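You operate a simulated robot arm through the tools that you are given. There is no shell and no other tool.

You are at the controls of a simulated robot arm. One attempt, no reset.

Task
Test the yellow and the red click wrench on the torque tester.
Fine: one that is over 3 Nm off is stood in the repair tray, a true one goes back in the stand; clear the tester after each. Set down upright: click wrench.

It is judged by the outcome, as a careful person would: the job done as asked, and still so three seconds after it is handed in. It fails if anything else is knocked over, pushed out of place, dropped, spilled or broken.

Robot
A 7-joint arm with a two-finger parallel gripper, fixed in place. Base frame: the origin is on the floor under the middle of its stand, x ahead of it, y to its left, z up; the work surface is at about z = 0.86. Units: m, rad, N and s.
It reaches about 1.147 m from its shoulder. Its first joint turns from -2.897 to 2.897 rad. Payload 3.43 kg.
The tool frame sits at the grasp point between the pads (the TCP): z along the fingers, y along the line on which they close. The tips reach 0.03 m beyond it. The gripper opens to 0.094 m. The fingers are 0.028 m wide and 0.01 m thick; the gripper's body (0.05 by 0.096 m) begins 0.055 m behind the TCP.
Orientation is that of the tool frame in the base frame, as a unit quaternion [x, y, z, w]. With the fingers straight down and closing along the base's y, the tool's x points along the base's -x, its y along +y and its z along -z.

Tools
- The arm moves only by the tool servo_tool. Its arguments are lists of equal length, an entry for each row: "travel": the shift along the base's x, y, z in m, a list of three; "rotation": the turn, a rotation vector about the base's x, y, z in rad, a list of three; "jaw": the closure in counts, from 0 (fully open) to 255 (shut). In form: {"travel": [[tx, ty, tz], ...], "rotation": [[wx, wy, wz], ...], "jaw": [jaw, ...]}. A call has 1 to 20 rows; each row shifts and turns the commanded pose from where the row before left it. Each row takes 0.2 s and may step no farther than 0.05 m and 0.15 rad from the row before; otherwise, or with a gripper value out of range, the whole call is refused. Where a pose cannot be reached the arm comes as near as it can. A force on the tool above 40 N (or 10 N above the force at the start of the call, whichever is more), or a blocked arm, ends the call early, and 0.2 s more pass. Each finger travels about 0.045 m/s and halts on what it meets, pressing with about 37 N; the grip force reading is that of the motor and also rises with nothing between the fingers. The clock runs only during rows and for 0.2 s after the last one: add rows that do not move to give the fingers time. It gives the time, the measured TCP pose, the force on the tool (base axes), the opening and the grip force at its end, in the units of the frame above (readings bear some noise), with the torque about the TCP (base axes, N m) and any sound that the robot's microphone picked up, and new pictures: "pictures" is both (left out), scene, wrist or none.
- Cameras (640 x 400 px; columns grow to the right, rows downward): "scene" is fixed at [0.3991, 0.6494, 1.6445]; the picture's right is [-0.08, 1.00, 0.00], its down [0.96, 0.08, -0.28] and it looks along [-0.27, -0.02, -0.96] (base axes); focal length 338 px, centre (320, 200). "wrist" rides on the gripper at [0.076, 0.014, -0.103] in the tool frame; the picture's right is [-0.18, 0.98, 0.00], its down [-0.75, -0.14, -0.64] and it looks along [-0.63, -0.12, 0.77] (tool axes); focal length 243 px, centre (320, 200). There is no depth. A picture from a camera that has moved, and an enlarged one, comes with that camera's place and axes in the base frame and with its lens.
- inspect(camera, box): a new picture of the part [left, top, right, bottom] of that camera's present view, enlarged. The clock stands still meanwhile.
- sign_off(): hands the job in; it is judged then, once.

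Nothing tells you positions but the pictures and the camera data. Unless the task says otherwise, let go and move clear before handing in.

The tools are called after ">>>" by a JSON object that holds its "method" and its "body". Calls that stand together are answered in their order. servo_tool: Moves the arm, as the interface text tells. Its arguments: {"type":"object","properties":{"travel":{"type":"array"},"rotation":{"type":"array"},"jaw":{"type":"array"},"pictures":{"type":"string","enum":["both","scene","wrist","none"]}},"required":["travel","rotation","jaw"]} The other tools are called the same way: inspect (camera, box) takes an enlarged picture of a part of a camera's view; sign_off () hands the job in.

At the start:

```text
t: 0.0
position: [0.1825, 0.4698, 1.2498]
orientation: [0.0, 1.0, 0.0, 0.0]
wrist_force: [-0.2, 0.3, -0.6]
wrist_torque: [0.01, -0.01, -0.02]
grip_width: 0.0941
grip_force: 0.0
```

scene: 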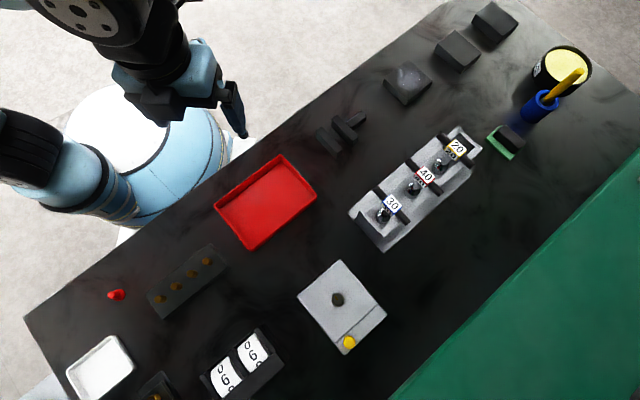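
wrist: 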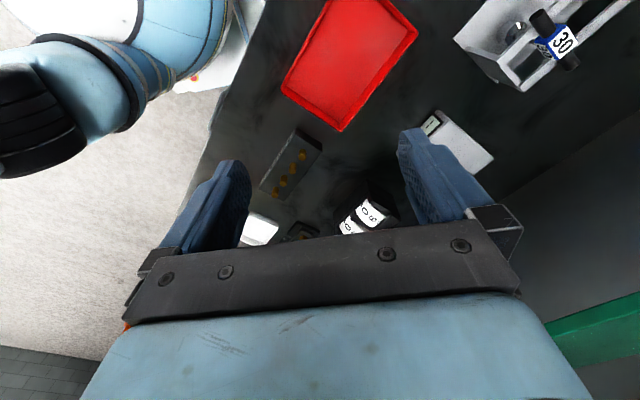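

I see a table with a red tray, a stand holding three click wrenches (labels 30, 40, 20), a grey tester plate and other items. I'll look closer at the parts before moving.

>>> {"method": "inspect", "body": {"camera": "scene", "box": [340, 110, 500, 260]}}

>>> {"method": "inspect", "body": {"camera": "scene", "box": [190, 240, 400, 400]}}

>>> {"method": "inspect", "body": {"camera": "scene", "box": [40, 230, 250, 400]}}

>>> {"method": "inspect", "body": {"camera": "scene", "box": [370, 0, 620, 170]}}

>>> {"method": "inspect", "body": {"camera": "wrist", "box": [220, 60, 480, 250]}}

>>> {"method": "inspect", "body": {"camera": "wrist", "box": [440, 0, 640, 120]}}

```text
2.67 times, centred on (420, 185) of scene
camera zoom: at [0.3991, 0.6494, 1.6445], right [-0.08, 1.0, 0.0], down [0.96, 0.08, -0.28], along [-0.27, -0.02, -0.96], focal length 902 px, centre (53, 240)
```

zoom: 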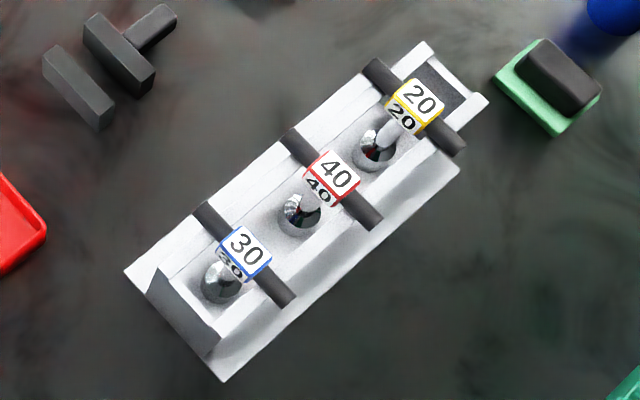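

```text
2.50 times, centred on (295, 320) of scene
camera zoom: at [0.3991, 0.6494, 1.6445], right [-0.08, 1.0, 0.0], down [0.96, 0.08, -0.28], along [-0.27, -0.02, -0.96], focal length 846 px, centre (382, -100)
```

zoom: 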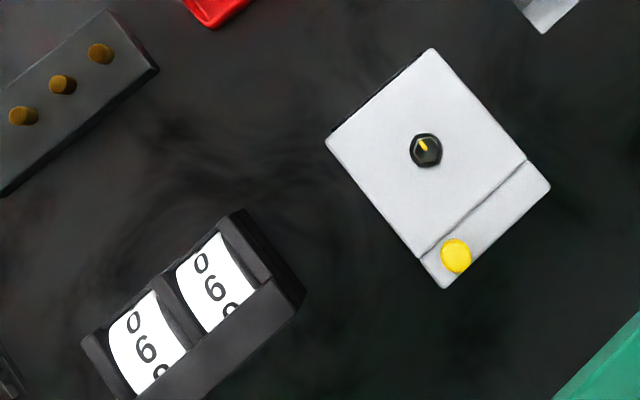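

```text
2.35 times, centred on (145, 315) of scene
camera zoom: at [0.3991, 0.6494, 1.6445], right [-0.08, 1.0, 0.0], down [0.96, 0.08, -0.28], along [-0.27, -0.02, -0.96], focal length 796 px, centre (732, -71)
```

zoom: 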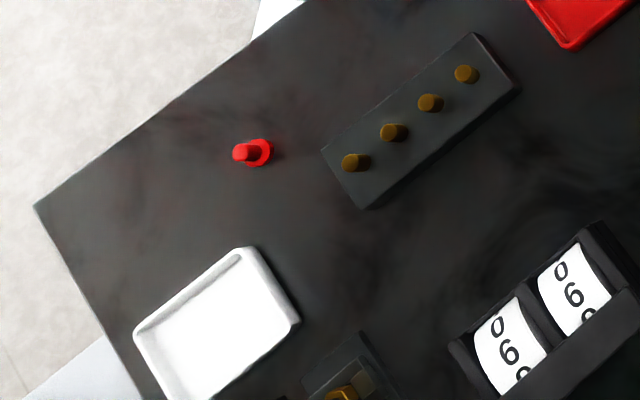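

```text
2.35 times, centred on (495, 85) of scene
camera zoom: at [0.3991, 0.6494, 1.6445], right [-0.08, 1.0, 0.0], down [0.96, 0.08, -0.28], along [-0.27, -0.02, -0.96], focal length 796 px, centre (-92, 471)
```

zoom: 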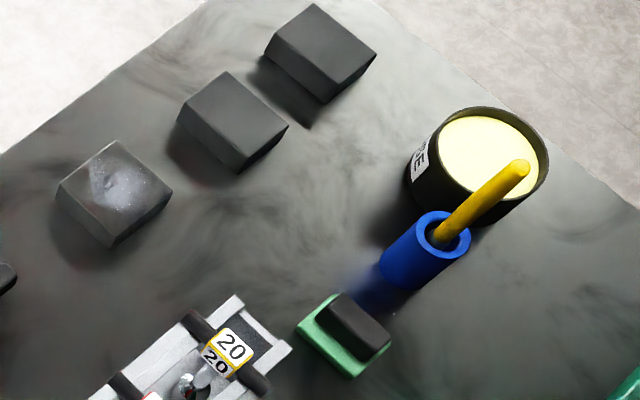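

```text
2.11 times, centred on (350, 155) of wrist
camera zoom: at [0.1061, 0.4832, 1.3528], right [0.18, 0.98, 0.0], down [0.75, -0.14, 0.64], along [0.63, -0.12, -0.77], focal length 511 px, centre (257, 295)
```

zoom: 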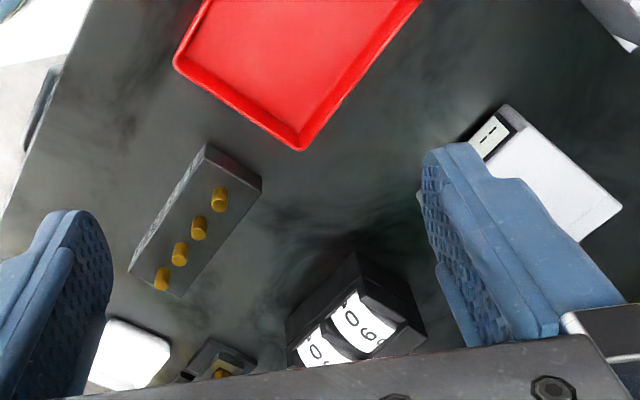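

```text
3.20 times, centred on (540, 60) of wrist
camera zoom: at [0.1061, 0.4832, 1.3528], right [0.18, 0.98, 0.0], down [0.75, -0.14, 0.64], along [0.63, -0.12, -0.77], focal length 776 px, centre (-384, 648)
```

zoom: 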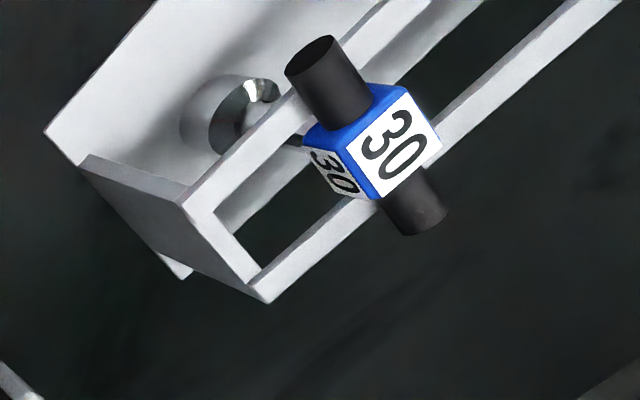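

The wrenches are T-handles hanging in the grey stand: yellow (20) near (0.07, 0.91), red (40) near (0.14, 0.85) and blue (30) near (0.21, 0.78). Their block tops are at z≈0.99. The tester hex is near (0.41, 0.69), with its display facing the robot. I'll yaw 45° and move in for a wrist-camera view of the tester.

>>> {"method": "servo_tool", "body": {"travel": [[0.0125, 0.0157, -0.0214], [0.0125, 0.0157, -0.0214], [0.0125, 0.0157, -0.0214], [0.0125, 0.0157, -0.0214], [0.0125, 0.0157, -0.0214], [0.0125, 0.0157, -0.0214], [0.0125, 0.0157, -0.0214]], "rotation": [[0, 0, 0.1122], [0, 0, 0.1122], [0, 0, 0.1122], [0, 0, 0.1122], [0, 0, 0.1122], [0, 0, 0.1122], [0, 0, 0.1122]], "jaw": [0, 0, 0, 0, 0, 0, 0]}}

```text
t: 1.6
position: [0.2689, 0.5809, 1.0972]
orientation: [-0.384, 0.923, 0.001, 0.001]
wrist_force: [0.0, -1.0, 0.8]
wrist_torque: [0.01, -0.01, -0.01]
grip_width: 0.0937
grip_force: 0.1
camera wrist: at [0.2042, 0.5344, 1.2006], right [-0.57, 0.82, 0.0], down [0.63, 0.43, 0.64], along [0.53, 0.37, -0.77], focal length 243 px, centre (320, 200)
```

scene: 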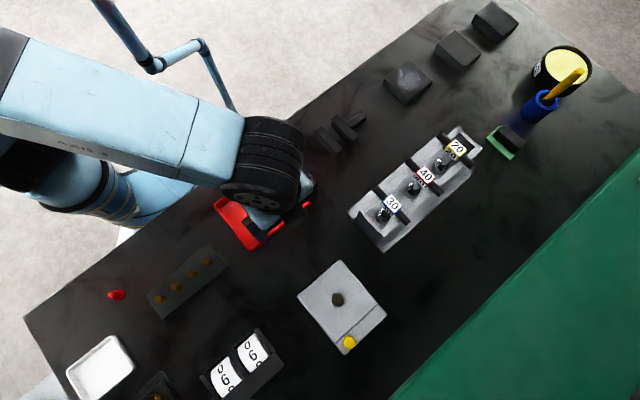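
wrist: 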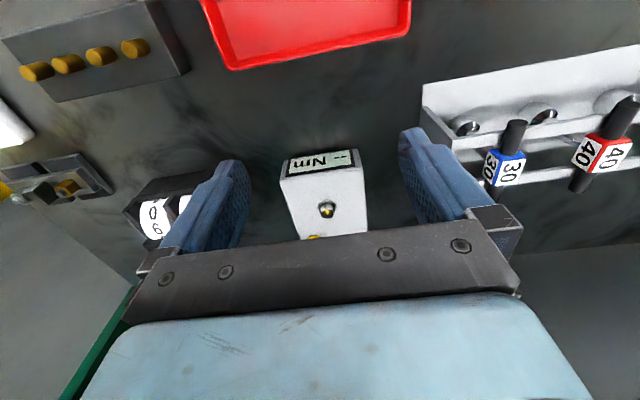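

The tester display reads "-- Nm". I'll enlarge the tester, the stand and the tray.

>>> {"method": "inspect", "body": {"camera": "wrist", "box": [260, 130, 390, 250]}}

>>> {"method": "inspect", "body": {"camera": "wrist", "box": [400, 40, 640, 220]}}

>>> {"method": "inspect", "body": {"camera": "wrist", "box": [0, 0, 260, 240]}}

```text
3.33 times, centred on (325, 190) of wrist
camera zoom: at [0.2042, 0.5344, 1.2006], right [-0.57, 0.82, 0.0], down [0.63, 0.43, 0.64], along [0.53, 0.37, -0.77], focal length 809 px, centre (303, 233)
```

zoom: 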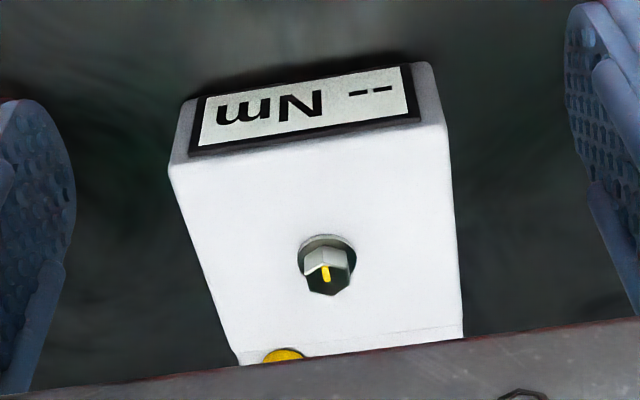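

```text
2.22 times, centred on (520, 130) of wrist
camera zoom: at [0.2042, 0.5344, 1.2006], right [-0.57, 0.82, 0.0], down [0.63, 0.43, 0.64], along [0.53, 0.37, -0.77], focal length 539 px, centre (-124, 356)
```

zoom: 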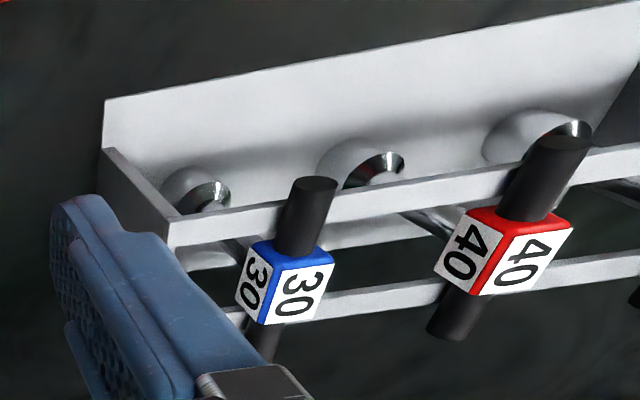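

```text
1.67 times, centred on (130, 120) of wrist
camera zoom: at [0.2042, 0.5344, 1.2006], right [-0.57, 0.82, 0.0], down [0.63, 0.43, 0.64], along [0.53, 0.37, -0.77], focal length 404 px, centre (637, 333)
```

zoom: 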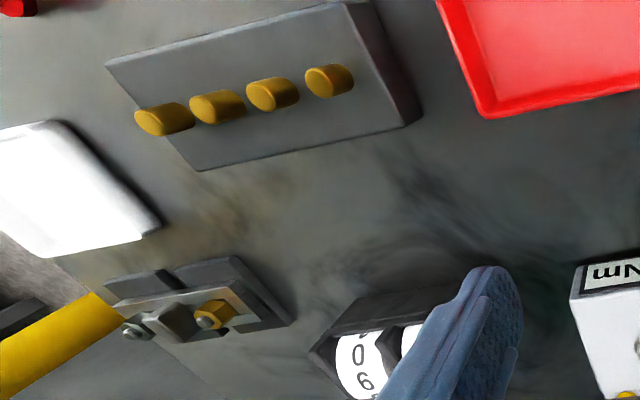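

The tester is clear, with its hex top at about (0.402, 0.685, 0.933). Next I'll move over to look more closely at the stand and the wrenches.

>>> {"method": "servo_tool", "body": {"travel": [[-0.032, 0.029, 0.003], [-0.032, 0.029, 0.003], [-0.032, 0.029, 0.003], [-0.032, 0.029, 0.003], [-0.032, 0.029, 0.003], [-0.032, 0.029, 0.003], [-0.032, 0.029, 0.003]], "rotation": [[0, 0, 0], [0, 0, 0], [0, 0, 0], [0, 0, 0], [0, 0, 0], [0, 0, 0], [0, 0, 0]], "jaw": [0, 0, 0, 0, 0, 0, 0]}}

```text
t: 3.2
position: [0.046, 0.784, 1.1223]
orientation: [-0.382, 0.924, 0.001, -0.001]
wrist_force: [0.4, -0.3, 1.5]
wrist_torque: [0.06, 0.03, 0.03]
grip_width: 0.0938
grip_force: 0.0
camera wrist: at [-0.0193, 0.738, 1.2253], right [-0.56, 0.83, 0.0], down [0.63, 0.43, 0.64], along [0.53, 0.36, -0.77], focal length 243 px, centre (320, 200)
```

scene: 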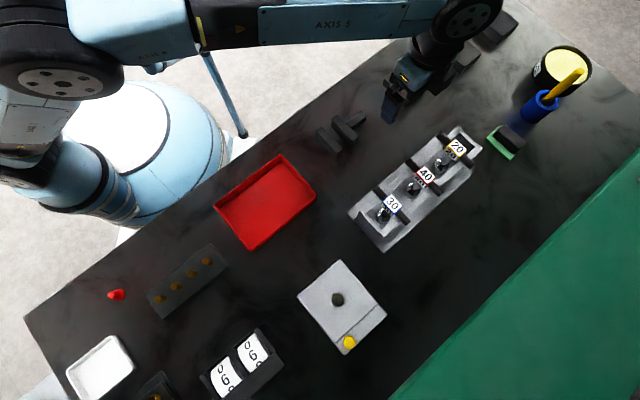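
wrist: 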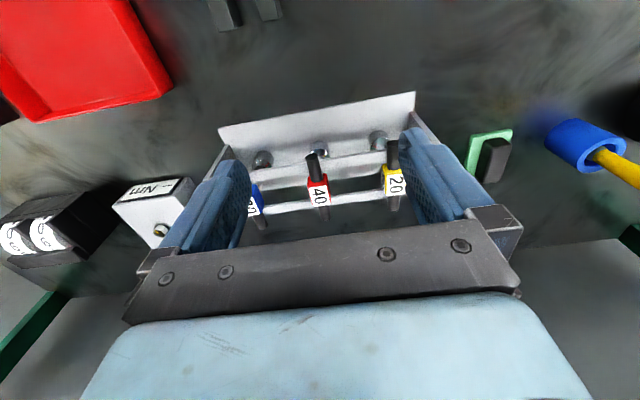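

>>> {"method": "inspect", "body": {"camera": "wrist", "box": [210, 80, 440, 240]}}

>>> {"method": "inspect", "body": {"camera": "wrist", "box": [0, 0, 180, 130]}}

```text
2.50 times, centred on (325, 160) of wrist
camera zoom: at [-0.0193, 0.738, 1.2253], right [-0.56, 0.83, 0.0], down [0.63, 0.43, 0.64], along [0.53, 0.36, -0.77], focal length 606 px, centre (308, 300)
```

zoom: 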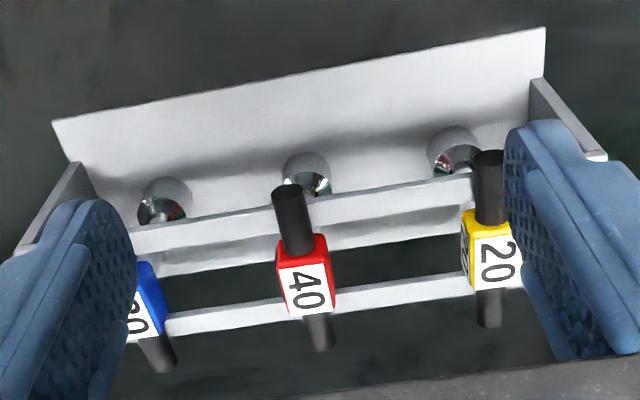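

```text
3.08 times, centred on (90, 65) of wrist
camera zoom: at [-0.0193, 0.738, 1.2253], right [-0.56, 0.83, 0.0], down [0.63, 0.43, 0.64], along [0.53, 0.36, -0.77], focal length 746 px, centre (1028, 615)
```

zoom: 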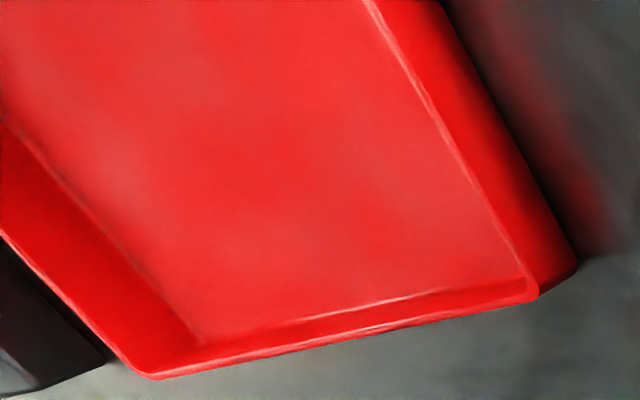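

>>> {"method": "inspect", "body": {"camera": "scene", "box": [380, 140, 460, 200]}}

>>> {"method": "inspect", "body": {"camera": "wrist", "box": [280, 120, 400, 220]}}

>>> {"method": "inspect", "body": {"camera": "scene", "box": [420, 120, 500, 180]}}

```text
6.67 times, centred on (420, 170) of scene
camera zoom: at [0.3991, 0.6494, 1.6445], right [-0.08, 1.0, 0.0], down [0.96, 0.08, -0.28], along [-0.27, -0.02, -0.96], focal length 2256 px, centre (-347, 400)
```

zoom: 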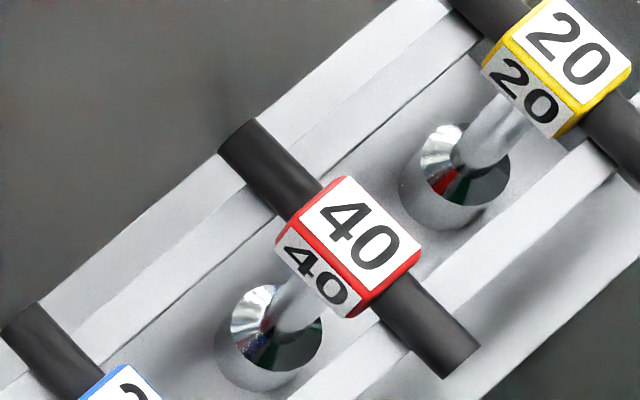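

```text
4.00 times, centred on (340, 170) of wrist
camera zoom: at [-0.0193, 0.738, 1.2253], right [-0.56, 0.83, 0.0], down [0.63, 0.43, 0.64], along [0.53, 0.36, -0.77], focal length 970 px, centre (240, 320)
```

zoom: 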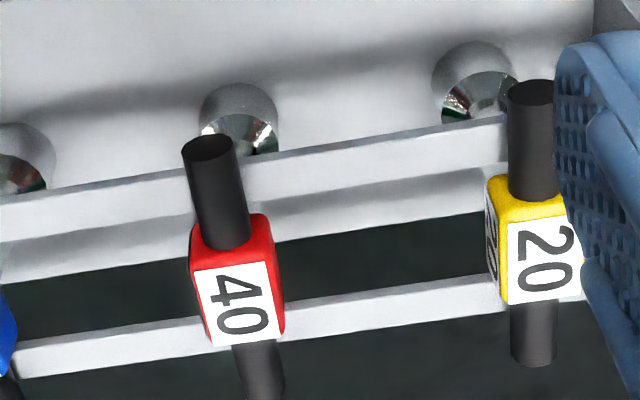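

```text
6.67 times, centred on (460, 150) of scene
camera zoom: at [0.3991, 0.6494, 1.6445], right [-0.08, 1.0, 0.0], down [0.96, 0.08, -0.28], along [-0.27, -0.02, -0.96], focal length 2256 px, centre (-613, 533)
```

zoom: 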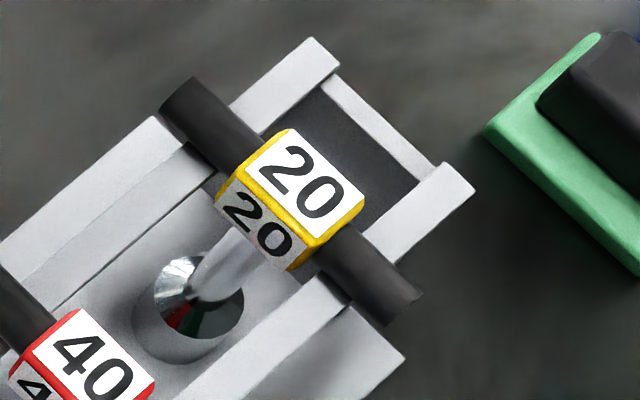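

>>> {"method": "inspect", "body": {"camera": "scene", "box": [318, 280, 358, 318]}}

>>> {"method": "inspect", "body": {"camera": "scene", "box": [290, 250, 400, 360]}}

>>> {"method": "inspect", "body": {"camera": "scene", "box": [200, 140, 330, 260]}}

```text
10.53 times, centred on (338, 299) of scene
camera zoom: at [0.3991, 0.6494, 1.6445], right [-0.08, 1.0, 0.0], down [0.96, 0.08, -0.28], along [-0.27, -0.02, -0.96], focal length 3562 px, centre (130, -842)
```

zoom: 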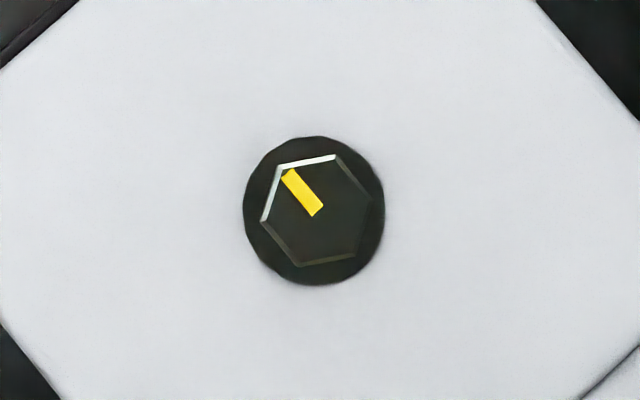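

```text
3.64 times, centred on (345, 305) of scene
camera zoom: at [0.3991, 0.6494, 1.6445], right [-0.08, 1.0, 0.0], down [0.96, 0.08, -0.28], along [-0.27, -0.02, -0.96], focal length 1231 px, centre (229, -182)
```

zoom: 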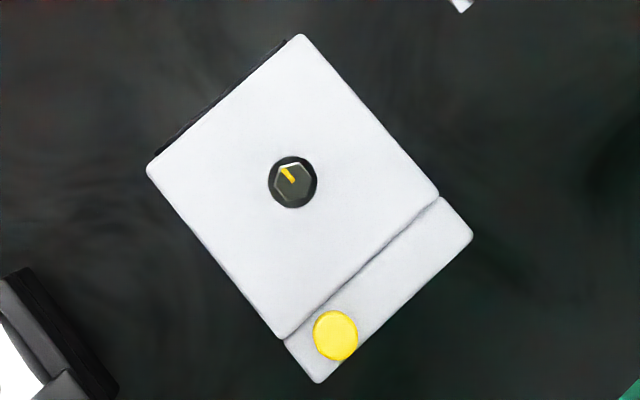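

```text
3.33 times, centred on (265, 200) of scene
camera zoom: at [0.3991, 0.6494, 1.6445], right [-0.08, 1.0, 0.0], down [0.96, 0.08, -0.28], along [-0.27, -0.02, -0.96], focal length 1128 px, centre (503, 200)
```

zoom: 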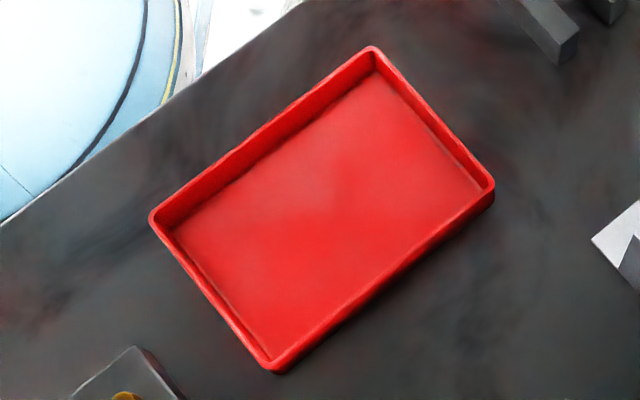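

The hex's yellow mark points toward the robot, so a vertex lies along the tester axis. Each wrench is a T-handle with a roughly 3 cm block and a silver socket, standing between two rails at z≈0.96. I'll move above the yellow wrench (0.072, 0.9145) with the jaws closing along the stand axis.

>>> {"method": "servo_tool", "body": {"travel": [[0.0065, 0.0326, -0.006], [0.0065, 0.0326, -0.006], [0.0065, 0.0326, -0.005], [0.0065, 0.0326, -0.005], [0, 0, 0]], "rotation": [[0, 0, 0], [0, 0, 0], [0, 0, 0], [0, 0, 0], [0, 0, 0]], "jaw": [0, 0, 0, 0, 0]}}

```text
t: 4.4
position: [0.0797, 0.8908, 1.0911]
orientation: [-0.383, 0.924, 0.0, 0.001]
wrist_force: [-0.2, -0.1, -0.5]
wrist_torque: [0.01, 0.0, -0.02]
grip_width: 0.0942
grip_force: 0.0
out of reach, approached as far as the arm can: row 4
camera wrist: at [0.0153, 0.8454, 1.1937], right [-0.56, 0.83, 0.0], down [0.63, 0.43, 0.64], along [0.53, 0.36, -0.77], focal length 243 px, centre (320, 200)
```

scene: 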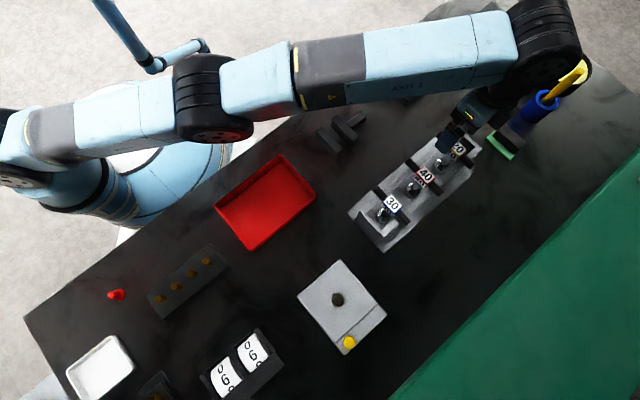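
wrist: 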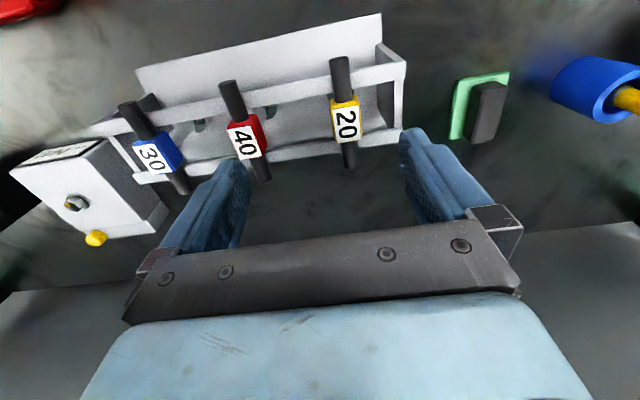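

The arm hit its reach limit at this height with the gripper straight down. I'll lower slightly, still clear of the wrench tops, to see whether that gives more reach.

>>> {"method": "servo_tool", "body": {"travel": [[0, 0, -0.02], [0, 0, -0.02], [0, 0, 0]], "rotation": [[0, 0, 0], [0, 0, 0], [0, 0, 0]], "jaw": [0, 0, 0]}}

```text
t: 5.2
position: [0.0777, 0.8914, 1.0522]
orientation: [-0.383, 0.924, 0.0, 0.0]
wrist_force: [0.4, -0.3, -0.3]
wrist_torque: [-0.03, -0.03, -0.02]
grip_width: 0.0937
grip_force: 0.1
camera wrist: at [0.0136, 0.8462, 1.1552], right [-0.56, 0.83, 0.0], down [0.63, 0.43, 0.64], along [0.53, 0.36, -0.77], focal length 243 px, centre (320, 200)
```

scene: 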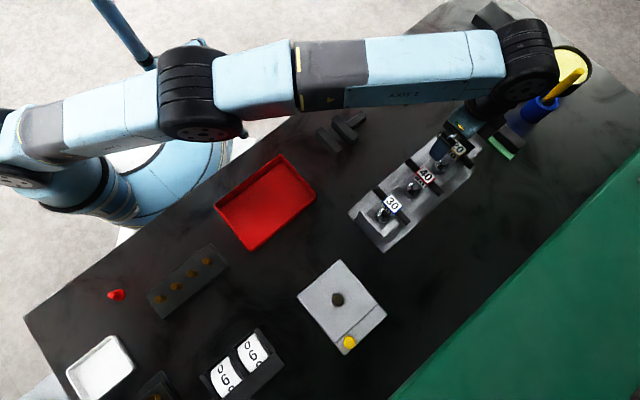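
wrist: 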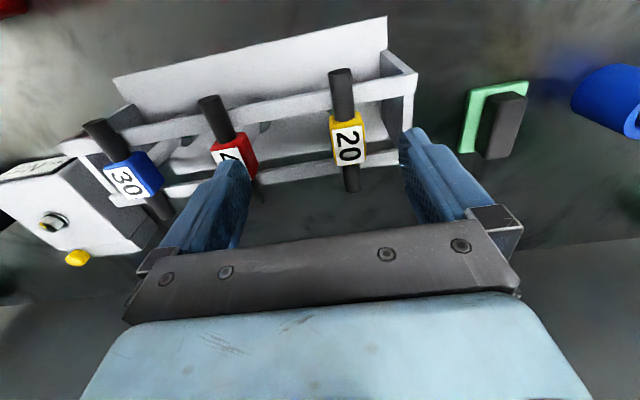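

It moved straight down with room to spare. Now I'll shift toward the yellow wrench's axis at this height.

>>> {"method": "servo_tool", "body": {"travel": [[-0.003, 0.012, 0], [-0.003, 0.011, 0], [0, 0, 0]], "rotation": [[0, 0, 0], [0, 0, 0], [0, 0, 0]], "jaw": [0, 0, 0]}}

```text
t: 6.0
position: [0.0729, 0.9026, 1.0512]
orientation: [-0.382, 0.924, 0.001, 0.0]
wrist_force: [-0.3, 0.2, 0.1]
wrist_torque: [0.03, 0.01, 0.05]
grip_width: 0.0941
grip_force: 0.0
out of reach, approached as far as the arm can: row 2
camera wrist: at [0.0094, 0.8576, 1.1543], right [-0.57, 0.82, 0.0], down [0.63, 0.43, 0.64], along [0.53, 0.36, -0.77], focal length 243 px, centre (320, 200)
```

scene: 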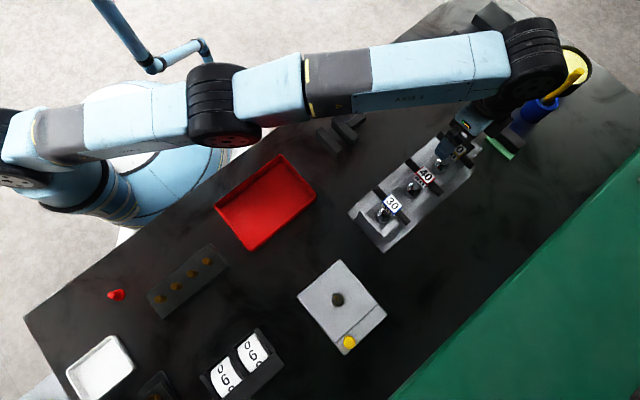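
wrist: 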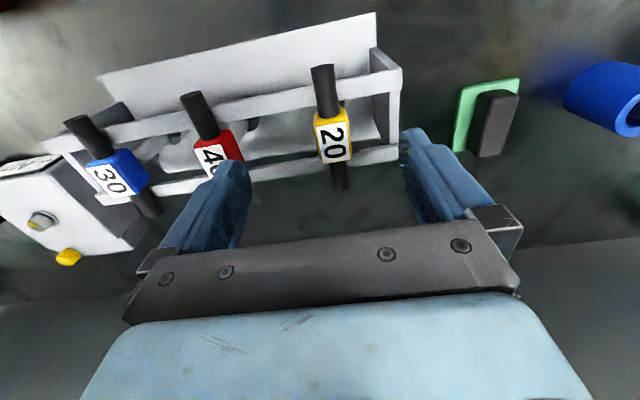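

Straight down, the reach falls short of what I need to lift the yellow wrench. I'll tilt the gripper about 0.3 rad about its closing axis, with the tips leaning outward. That extends the reach while the wrench stays upright in the grip.

>>> {"method": "servo_tool", "body": {"travel": [[0, 0, 0], [0, 0, 0], [0, 0, 0], [0, 0, 0]], "rotation": [[0.0707, -0.0707, 0], [0.0707, -0.0707, 0], [0.0707, -0.0707, 0], [0, 0, 0]], "jaw": [0, 0, 0, 0]}}

```text
t: 7.0
position: [0.0748, 0.9027, 1.0493]
orientation: [-0.379, 0.913, 0.058, 0.138]
wrist_force: [0.0, 0.1, 0.2]
wrist_torque: [-0.01, 0.0, -0.03]
grip_width: 0.094
grip_force: 0.1
camera wrist: at [-0.0097, 0.8375, 1.1253], right [-0.57, 0.82, 0.05], down [0.47, 0.27, 0.84], along [0.67, 0.5, -0.55], focal length 243 px, centre (320, 200)
```

scene: 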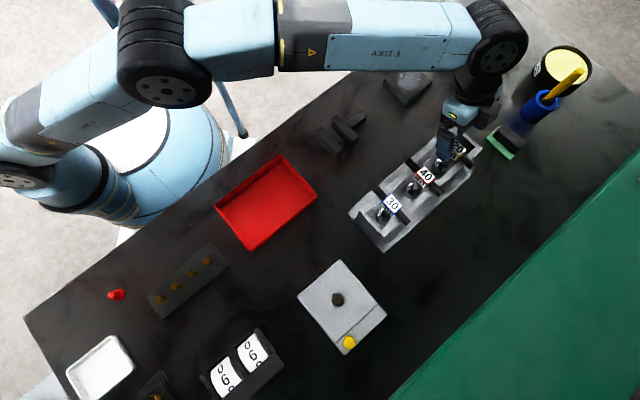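
wrist: 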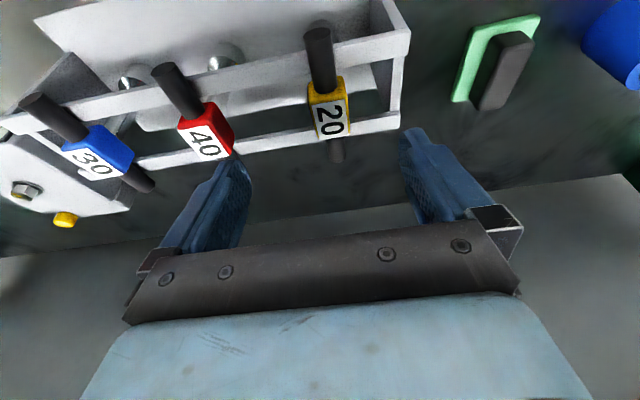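

>>> {"method": "inspect", "body": {"camera": "wrist", "box": [250, 0, 420, 180]}}

>>> {"method": "inspect", "body": {"camera": "wrist", "box": [0, 40, 250, 240]}}

```text
2.22 times, centred on (335, 90) of wrist
camera zoom: at [-0.0097, 0.8375, 1.1253], right [-0.57, 0.82, 0.05], down [0.47, 0.27, 0.84], along [0.67, 0.5, -0.55], focal length 539 px, centre (287, 444)
```

zoom: 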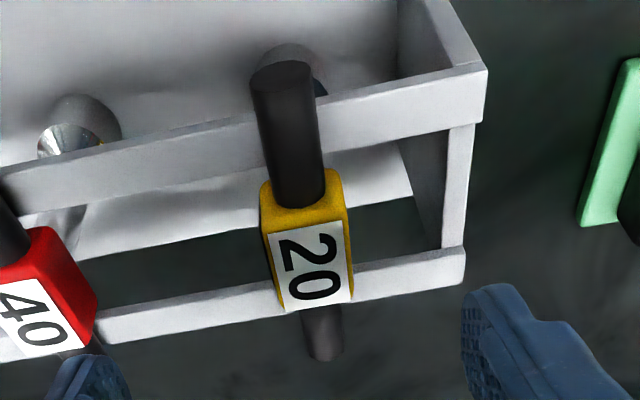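

```text
2.00 times, centred on (125, 140) of wrist
camera zoom: at [-0.0097, 0.8375, 1.1253], right [-0.57, 0.82, 0.05], down [0.47, 0.27, 0.84], along [0.67, 0.5, -0.55], focal length 485 px, centre (710, 320)
```

zoom: 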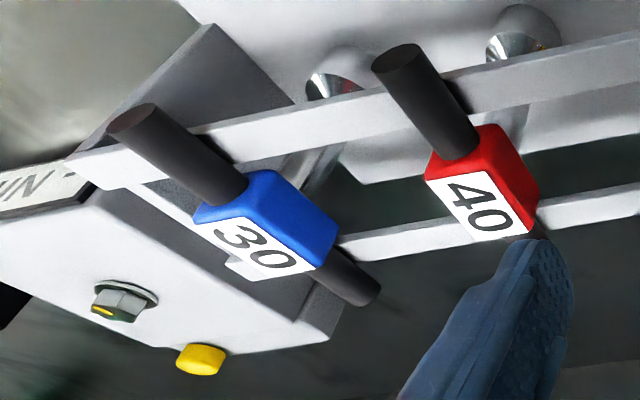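

The stand's end wall is only about 5 cm from the yellow wrench's axis, so I'll narrow the jaws to about 56 mm before descending. First I'll centre over the yellow wrench at (0.072, 0.914).

>>> {"method": "servo_tool", "body": {"travel": [[-0.0014, 0.0056, 0], [-0.0014, 0.0057, 0], [0, 0, -0.015], [0, 0, 0]], "rotation": [[0, 0, 0], [0, 0, 0], [0, 0, 0], [0, 0, 0]], "jaw": [100, 100, 100, 100]}}

```text
t: 8.0
position: [0.0701, 0.9121, 1.0321]
orientation: [-0.379, 0.913, 0.057, 0.139]
wrist_force: [0.3, -0.7, 0.0]
wrist_torque: [-0.01, -0.03, -0.02]
grip_width: 0.0573
grip_force: 0.0
camera wrist: at [-0.0137, 0.8489, 1.1095], right [-0.57, 0.82, 0.05], down [0.47, 0.28, 0.84], along [0.67, 0.5, -0.55], focal length 243 px, centre (320, 200)
```

scene: 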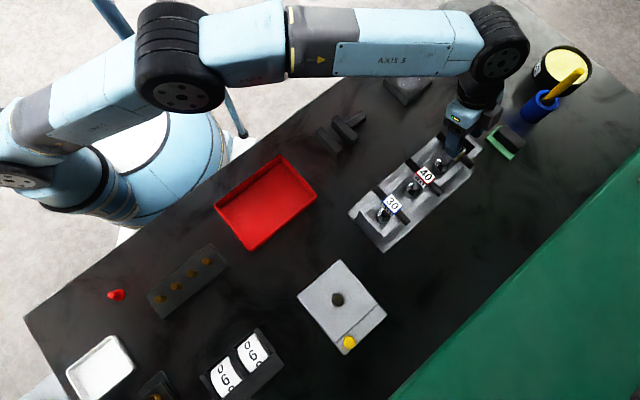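
wrist: 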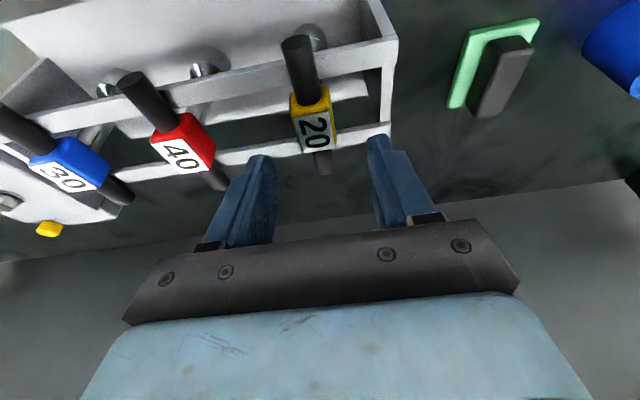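

Alignment is within about 2 mm. I'll descend so the pads straddle the yellow block.

>>> {"method": "servo_tool", "body": {"travel": [[0, 0, -0.018], [0, 0, -0.018], [0, 0, -0.018], [0, 0, 0]], "rotation": [[0, 0, 0], [0, 0, 0], [0, 0, 0], [0, 0, 0]], "jaw": [100, 100, 100, 100]}}

```text
t: 9.0
position: [0.0697, 0.9153, 0.978]
orientation: [-0.379, 0.913, 0.057, 0.138]
wrist_force: [0.4, -0.1, 0.5]
wrist_torque: [-0.04, 0.04, -0.01]
grip_width: 0.0572
grip_force: 0.0
camera wrist: at [-0.0146, 0.8495, 1.055], right [-0.57, 0.82, 0.05], down [0.47, 0.28, 0.84], along [0.67, 0.5, -0.55], focal length 243 px, centre (320, 200)
```

scene: 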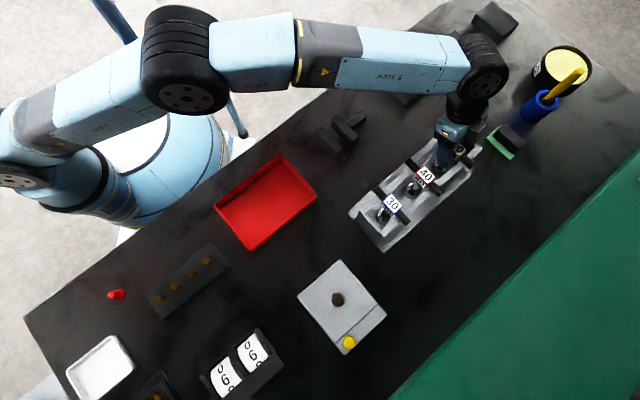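
wrist: 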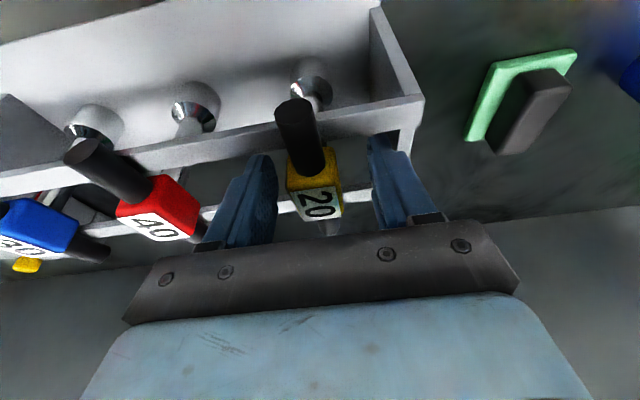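

>>> {"method": "inspect", "body": {"camera": "wrist", "box": [220, 60, 440, 240]}}

>>> {"method": "inspect", "body": {"camera": "scene", "box": [400, 110, 500, 190]}}

```text
2.22 times, centred on (330, 150) of wrist
camera zoom: at [-0.0146, 0.8495, 1.055], right [-0.57, 0.82, 0.05], down [0.47, 0.28, 0.84], along [0.67, 0.5, -0.55], focal length 539 px, centre (298, 311)
```

zoom: 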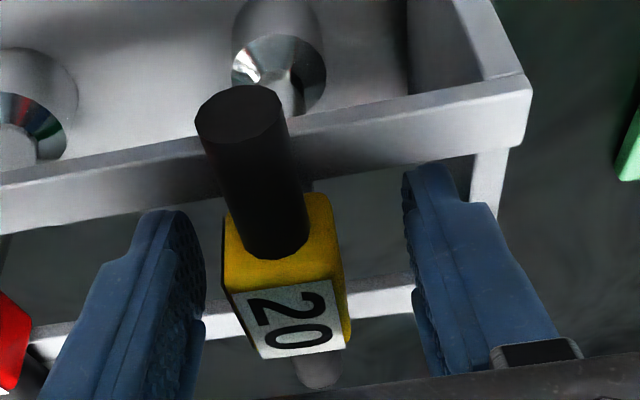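

```text
5.00 times, centred on (450, 150) of scene
camera zoom: at [0.3991, 0.6494, 1.6445], right [-0.08, 1.0, 0.0], down [0.96, 0.08, -0.28], along [-0.27, -0.02, -0.96], focal length 1692 px, centre (-330, 450)
```

zoom: 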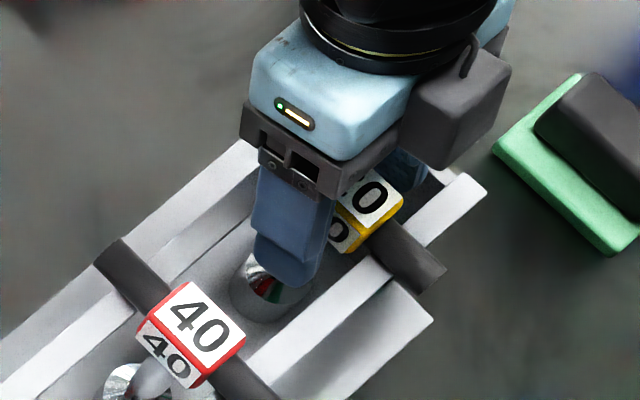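

The pads are on either side of the yellow block. I'll close the jaws.

>>> {"method": "servo_tool", "body": {"travel": [[0, 0, 0], [0, 0, 0], [0, 0, 0], [0, 0, 0], [0, 0, 0]], "rotation": [[0, 0, 0], [0, 0, 0], [0, 0, 0], [0, 0, 0], [0, 0, 0]], "jaw": [255, 255, 255, 255, 255]}}

```text
t: 10.2
position: [0.0688, 0.913, 0.9788]
orientation: [-0.378, 0.914, 0.057, 0.139]
wrist_force: [0.4, -0.4, 0.4]
wrist_torque: [-0.09, -0.09, 0.0]
grip_width: 0.0303
grip_force: 36.7
camera wrist: at [-0.0145, 0.8496, 1.0552], right [-0.57, 0.82, 0.05], down [0.47, 0.28, 0.84], along [0.67, 0.5, -0.55], focal length 243 px, centre (320, 200)
```

scene: 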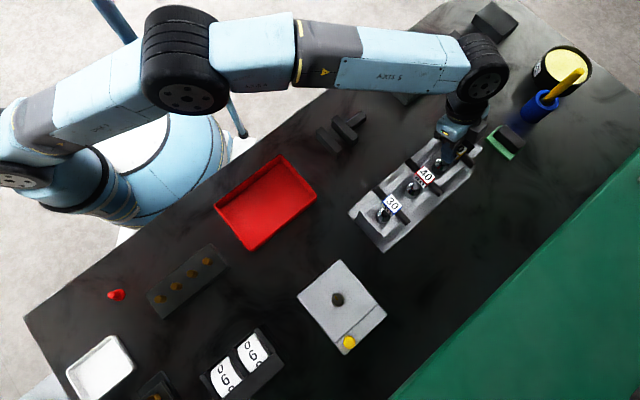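
wrist: 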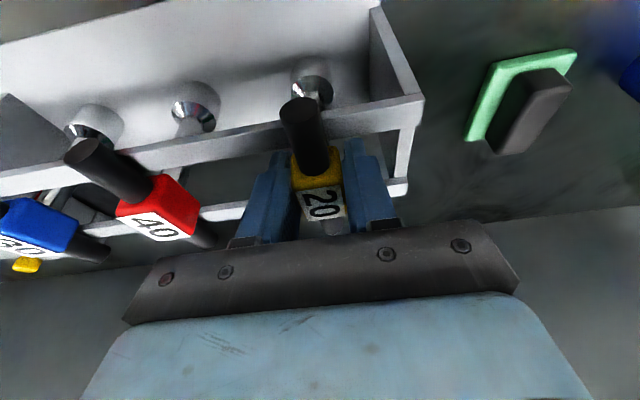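

The jaws hold the yellow block, with an opening of 30.3 mm. I'll lift slowly straight up.

>>> {"method": "servo_tool", "body": {"travel": [[0, 0, 0.01], [0, 0, 0.015], [0, 0, 0.02], [0, 0, 0.02], [0, 0, 0.02], [0, 0, 0]], "rotation": [[0, 0, 0], [0, 0, 0], [0, 0, 0], [0, 0, 0], [0, 0, 0], [0, 0, 0]], "jaw": [255, 255, 255, 255, 255, 255]}}

```text
t: 11.6
position: [0.0696, 0.9152, 1.0652]
orientation: [-0.379, 0.913, 0.057, 0.137]
wrist_force: [0.5, 0.1, -3.3]
wrist_torque: [-0.01, 0.03, 0.0]
grip_width: 0.0301
grip_force: 36.5
camera wrist: at [-0.0143, 0.8498, 1.1411], right [-0.57, 0.82, 0.05], down [0.47, 0.28, 0.84], along [0.67, 0.5, -0.55], focal length 243 px, centre (320, 200)
```

scene: 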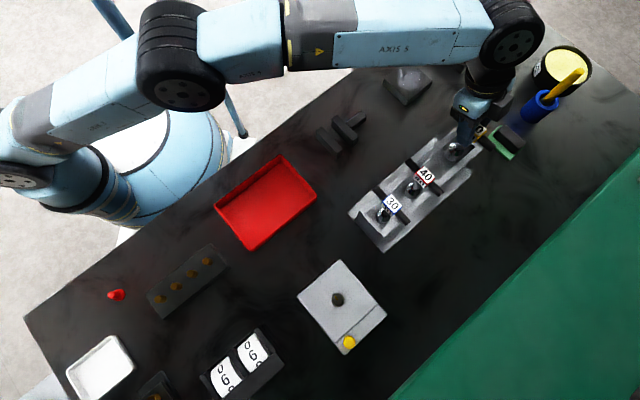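
wrist: 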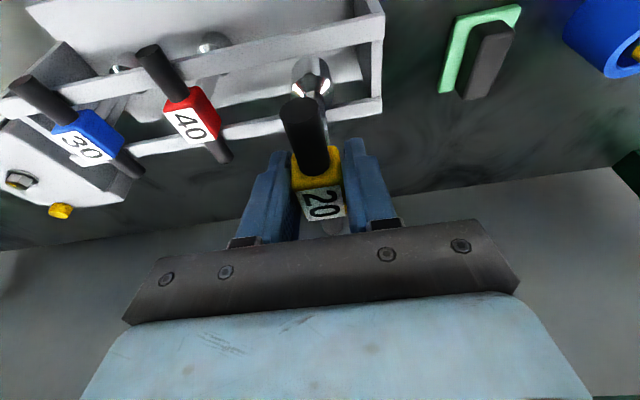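

The wrench is lifting cleanly and weighs about 0.3 kg. I'll continue up until the socket is clear of the rails.

>>> {"method": "servo_tool", "body": {"travel": [[0, 0, 0.02], [0, 0, 0.02], [0, 0, 0.02], [0, 0, 0]], "rotation": [[0, 0, 0], [0, 0, 0], [0, 0, 0], [0, 0, 0]], "jaw": [255, 255, 255, 255]}}

```text
t: 12.6
position: [0.071, 0.9135, 1.1228]
orientation: [-0.379, 0.913, 0.058, 0.139]
wrist_force: [-0.5, 0.4, -2.9]
wrist_torque: [-0.02, 0.02, 0.01]
grip_width: 0.0303
grip_force: 37.0
camera wrist: at [-0.0139, 0.8489, 1.2002], right [-0.57, 0.82, 0.05], down [0.47, 0.28, 0.84], along [0.67, 0.5, -0.55], focal length 243 px, centre (320, 200)
```

scene: 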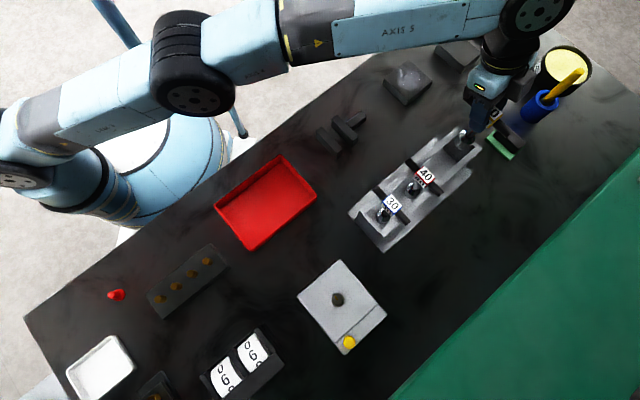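
wrist: 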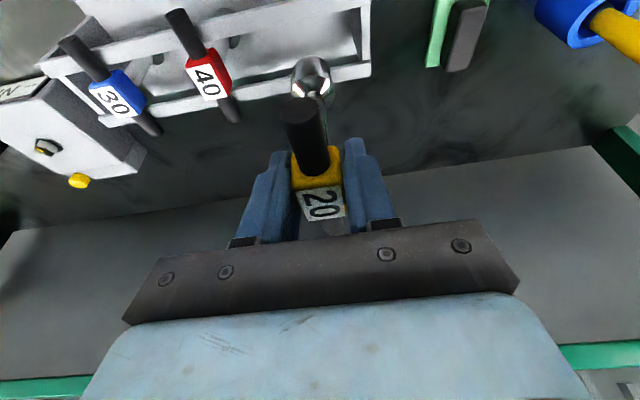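

>>> {"method": "inspect", "body": {"camera": "scene", "box": [400, 50, 530, 180]}}

>>> {"method": "inspect", "body": {"camera": "wrist", "box": [30, 0, 390, 230]}}

```text
3.08 times, centred on (465, 115) of scene
camera zoom: at [0.3991, 0.6494, 1.6445], right [-0.08, 1.0, 0.0], down [0.96, 0.08, -0.28], along [-0.27, -0.02, -0.96], focal length 1041 px, centre (-126, 462)
```

zoom: 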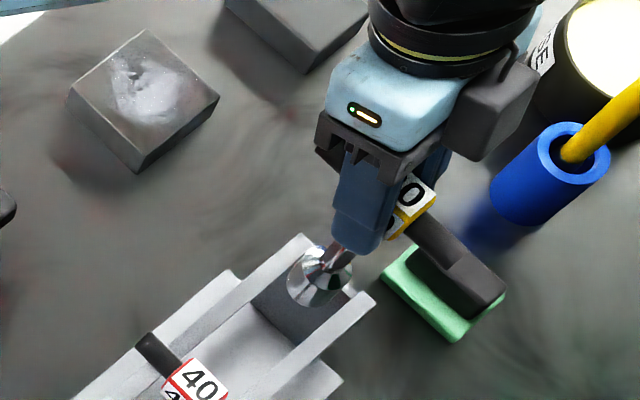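

```text
1.74 times, centred on (210, 115) of wrist
camera zoom: at [-0.0139, 0.8489, 1.2002], right [-0.57, 0.82, 0.05], down [0.47, 0.28, 0.84], along [0.67, 0.5, -0.55], focal length 422 px, centre (511, 348)
```

zoom: 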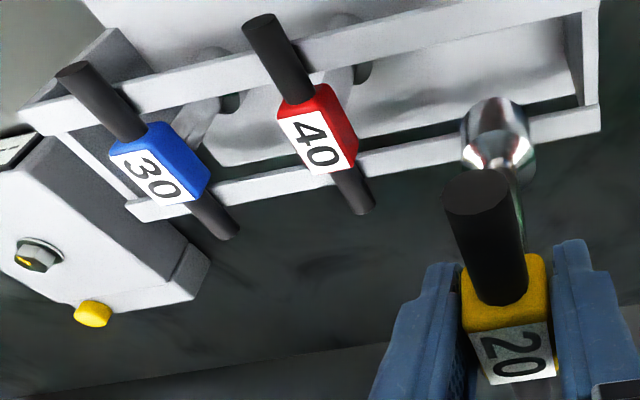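

The socket is clear of the stand. I'll carry the yellow wrench over to the tester, staying high.

>>> {"method": "servo_tool", "body": {"travel": [[0.0333, -0.0228, 0.002], [0.0333, -0.0228, 0.002], [0.0333, -0.0228, 0.002], [0.0333, -0.0228, 0.002], [0.0333, -0.0228, 0.002], [0.0333, -0.0228, 0.002], [0.0333, -0.0228, 0.002], [0.0333, -0.0228, 0.002], [0.0333, -0.0228, 0.002], [0.0333, -0.0228, 0.002], [0, 0, 0]], "rotation": [[0, 0, 0], [0, 0, 0], [0, 0, 0], [0, 0, 0], [0, 0, 0], [0, 0, 0], [0, 0, 0], [0, 0, 0], [0, 0, 0], [0, 0, 0], [0, 0, 0]], "jaw": [255, 255, 255, 255, 255, 255, 255, 255, 255, 255, 255]}}

```text
t: 15.0
position: [0.4062, 0.6879, 1.1432]
orientation: [-0.378, 0.914, 0.057, 0.138]
wrist_force: [-0.3, 0.8, -3.8]
wrist_torque: [-0.03, 0.0, 0.0]
grip_width: 0.0301
grip_force: 37.4
camera wrist: at [0.3221, 0.6234, 1.2204], right [-0.57, 0.82, 0.05], down [0.47, 0.28, 0.84], along [0.67, 0.5, -0.55], focal length 243 px, centre (320, 200)
```

scene: 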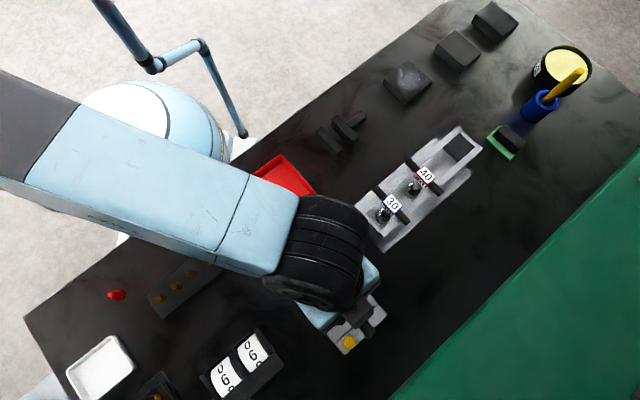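
wrist: 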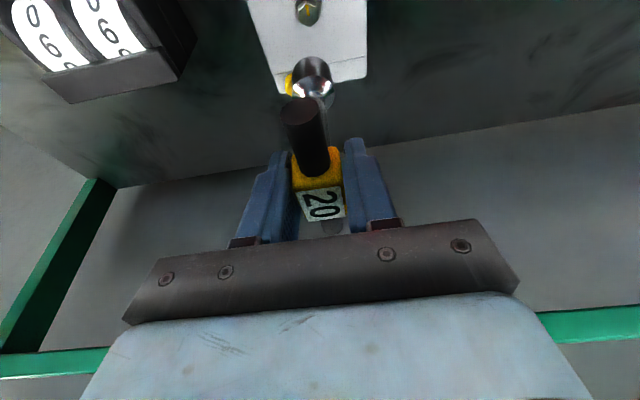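

>>> {"method": "inspect", "body": {"camera": "wrist", "box": [240, 0, 390, 110]}}

>>> {"method": "inspect", "body": {"camera": "wrist", "box": [240, 80, 390, 240]}}

>>> {"method": "inspect", "body": {"camera": "scene", "box": [290, 250, 420, 370]}}

```text
3.64 times, centred on (315, 55) of wrist
camera zoom: at [0.3221, 0.6234, 1.2204], right [-0.57, 0.82, 0.05], down [0.47, 0.28, 0.84], along [0.67, 0.5, -0.55], focal length 882 px, centre (338, 727)
```

zoom: 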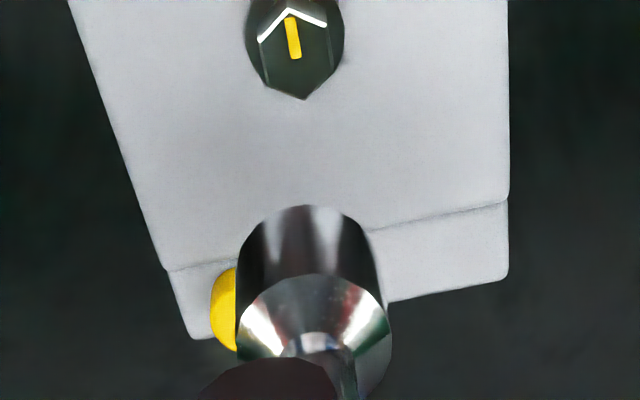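

```text
2.50 times, centred on (315, 160) of wrist
camera zoom: at [0.3221, 0.6234, 1.2204], right [-0.57, 0.82, 0.05], down [0.47, 0.28, 0.84], along [0.67, 0.5, -0.55], focal length 606 px, centre (332, 300)
```

zoom: 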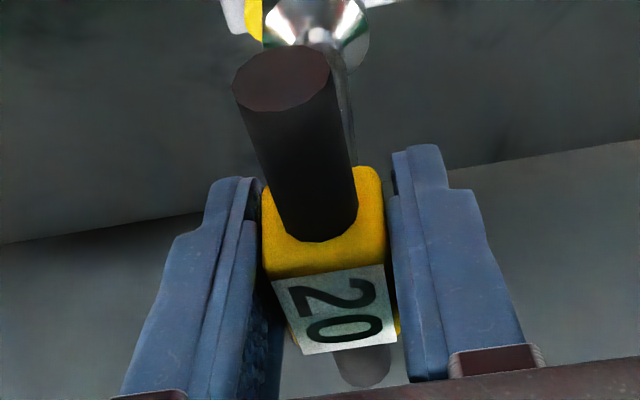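

```text
3.33 times, centred on (355, 310) of scene
camera zoom: at [0.3991, 0.6494, 1.6445], right [-0.08, 1.0, 0.0], down [0.96, 0.08, -0.28], along [-0.27, -0.02, -0.96], focal length 1128 px, centre (203, -167)
```

zoom: 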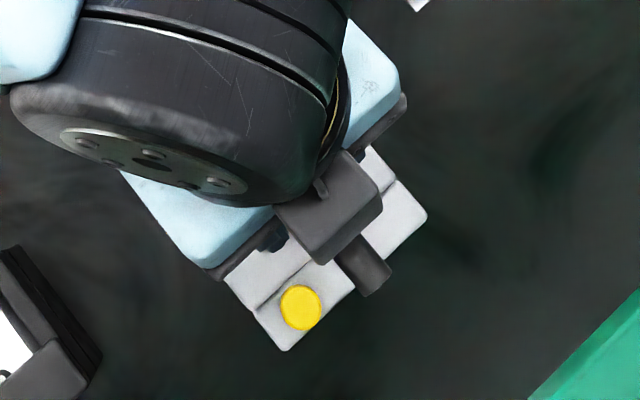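

The hex sits about 3–4 mm toward the robot from the TCP, and the wrench axis is about 1–2 mm past it. I'll correct by about 5 mm and lower to roughly 25 mm above the hex to check alignment.

>>> {"method": "servo_tool", "body": {"travel": [[-0.004, -0.003, -0.018], [0, 0, -0.02], [0, 0, -0.02], [0, 0, -0.02], [0, 0, 0]], "rotation": [[0, 0, 0], [0, 0, 0], [0, 0, 0], [0, 0, 0], [0, 0, 0]], "jaw": [255, 255, 255, 255, 255], "pictures": "wrist"}}

>>> {"method": "inspect", "body": {"camera": "wrist", "box": [250, 0, 380, 110]}}

```text
t: 16.2
position: [0.4026, 0.6827, 1.0677]
orientation: [-0.378, 0.914, 0.057, 0.138]
wrist_force: [-0.3, 0.1, -3.6]
wrist_torque: [0.0, 0.01, 0.04]
grip_width: 0.0302
grip_force: 37.3
camera wrist: at [0.3184, 0.6186, 1.144], right [-0.57, 0.82, 0.05], down [0.48, 0.28, 0.84], along [0.67, 0.5, -0.55], focal length 243 px, centre (320, 200)
```

wrist: 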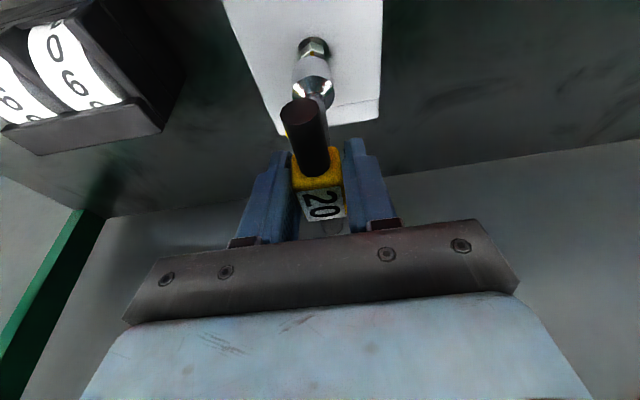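

```text
3.64 times, centred on (315, 55) of wrist
camera zoom: at [0.3184, 0.6186, 1.144], right [-0.57, 0.82, 0.05], down [0.48, 0.28, 0.84], along [0.67, 0.5, -0.55], focal length 882 px, centre (338, 727)
```

zoom: 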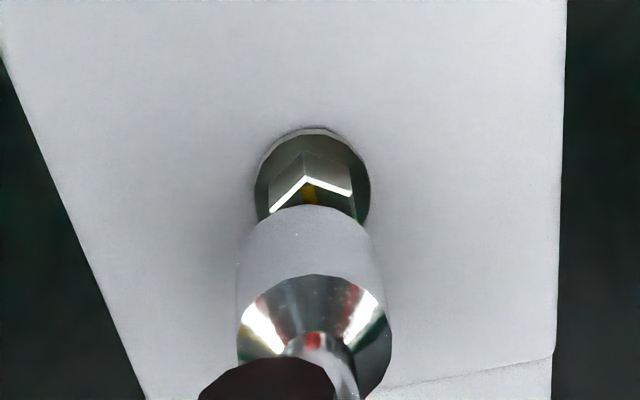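

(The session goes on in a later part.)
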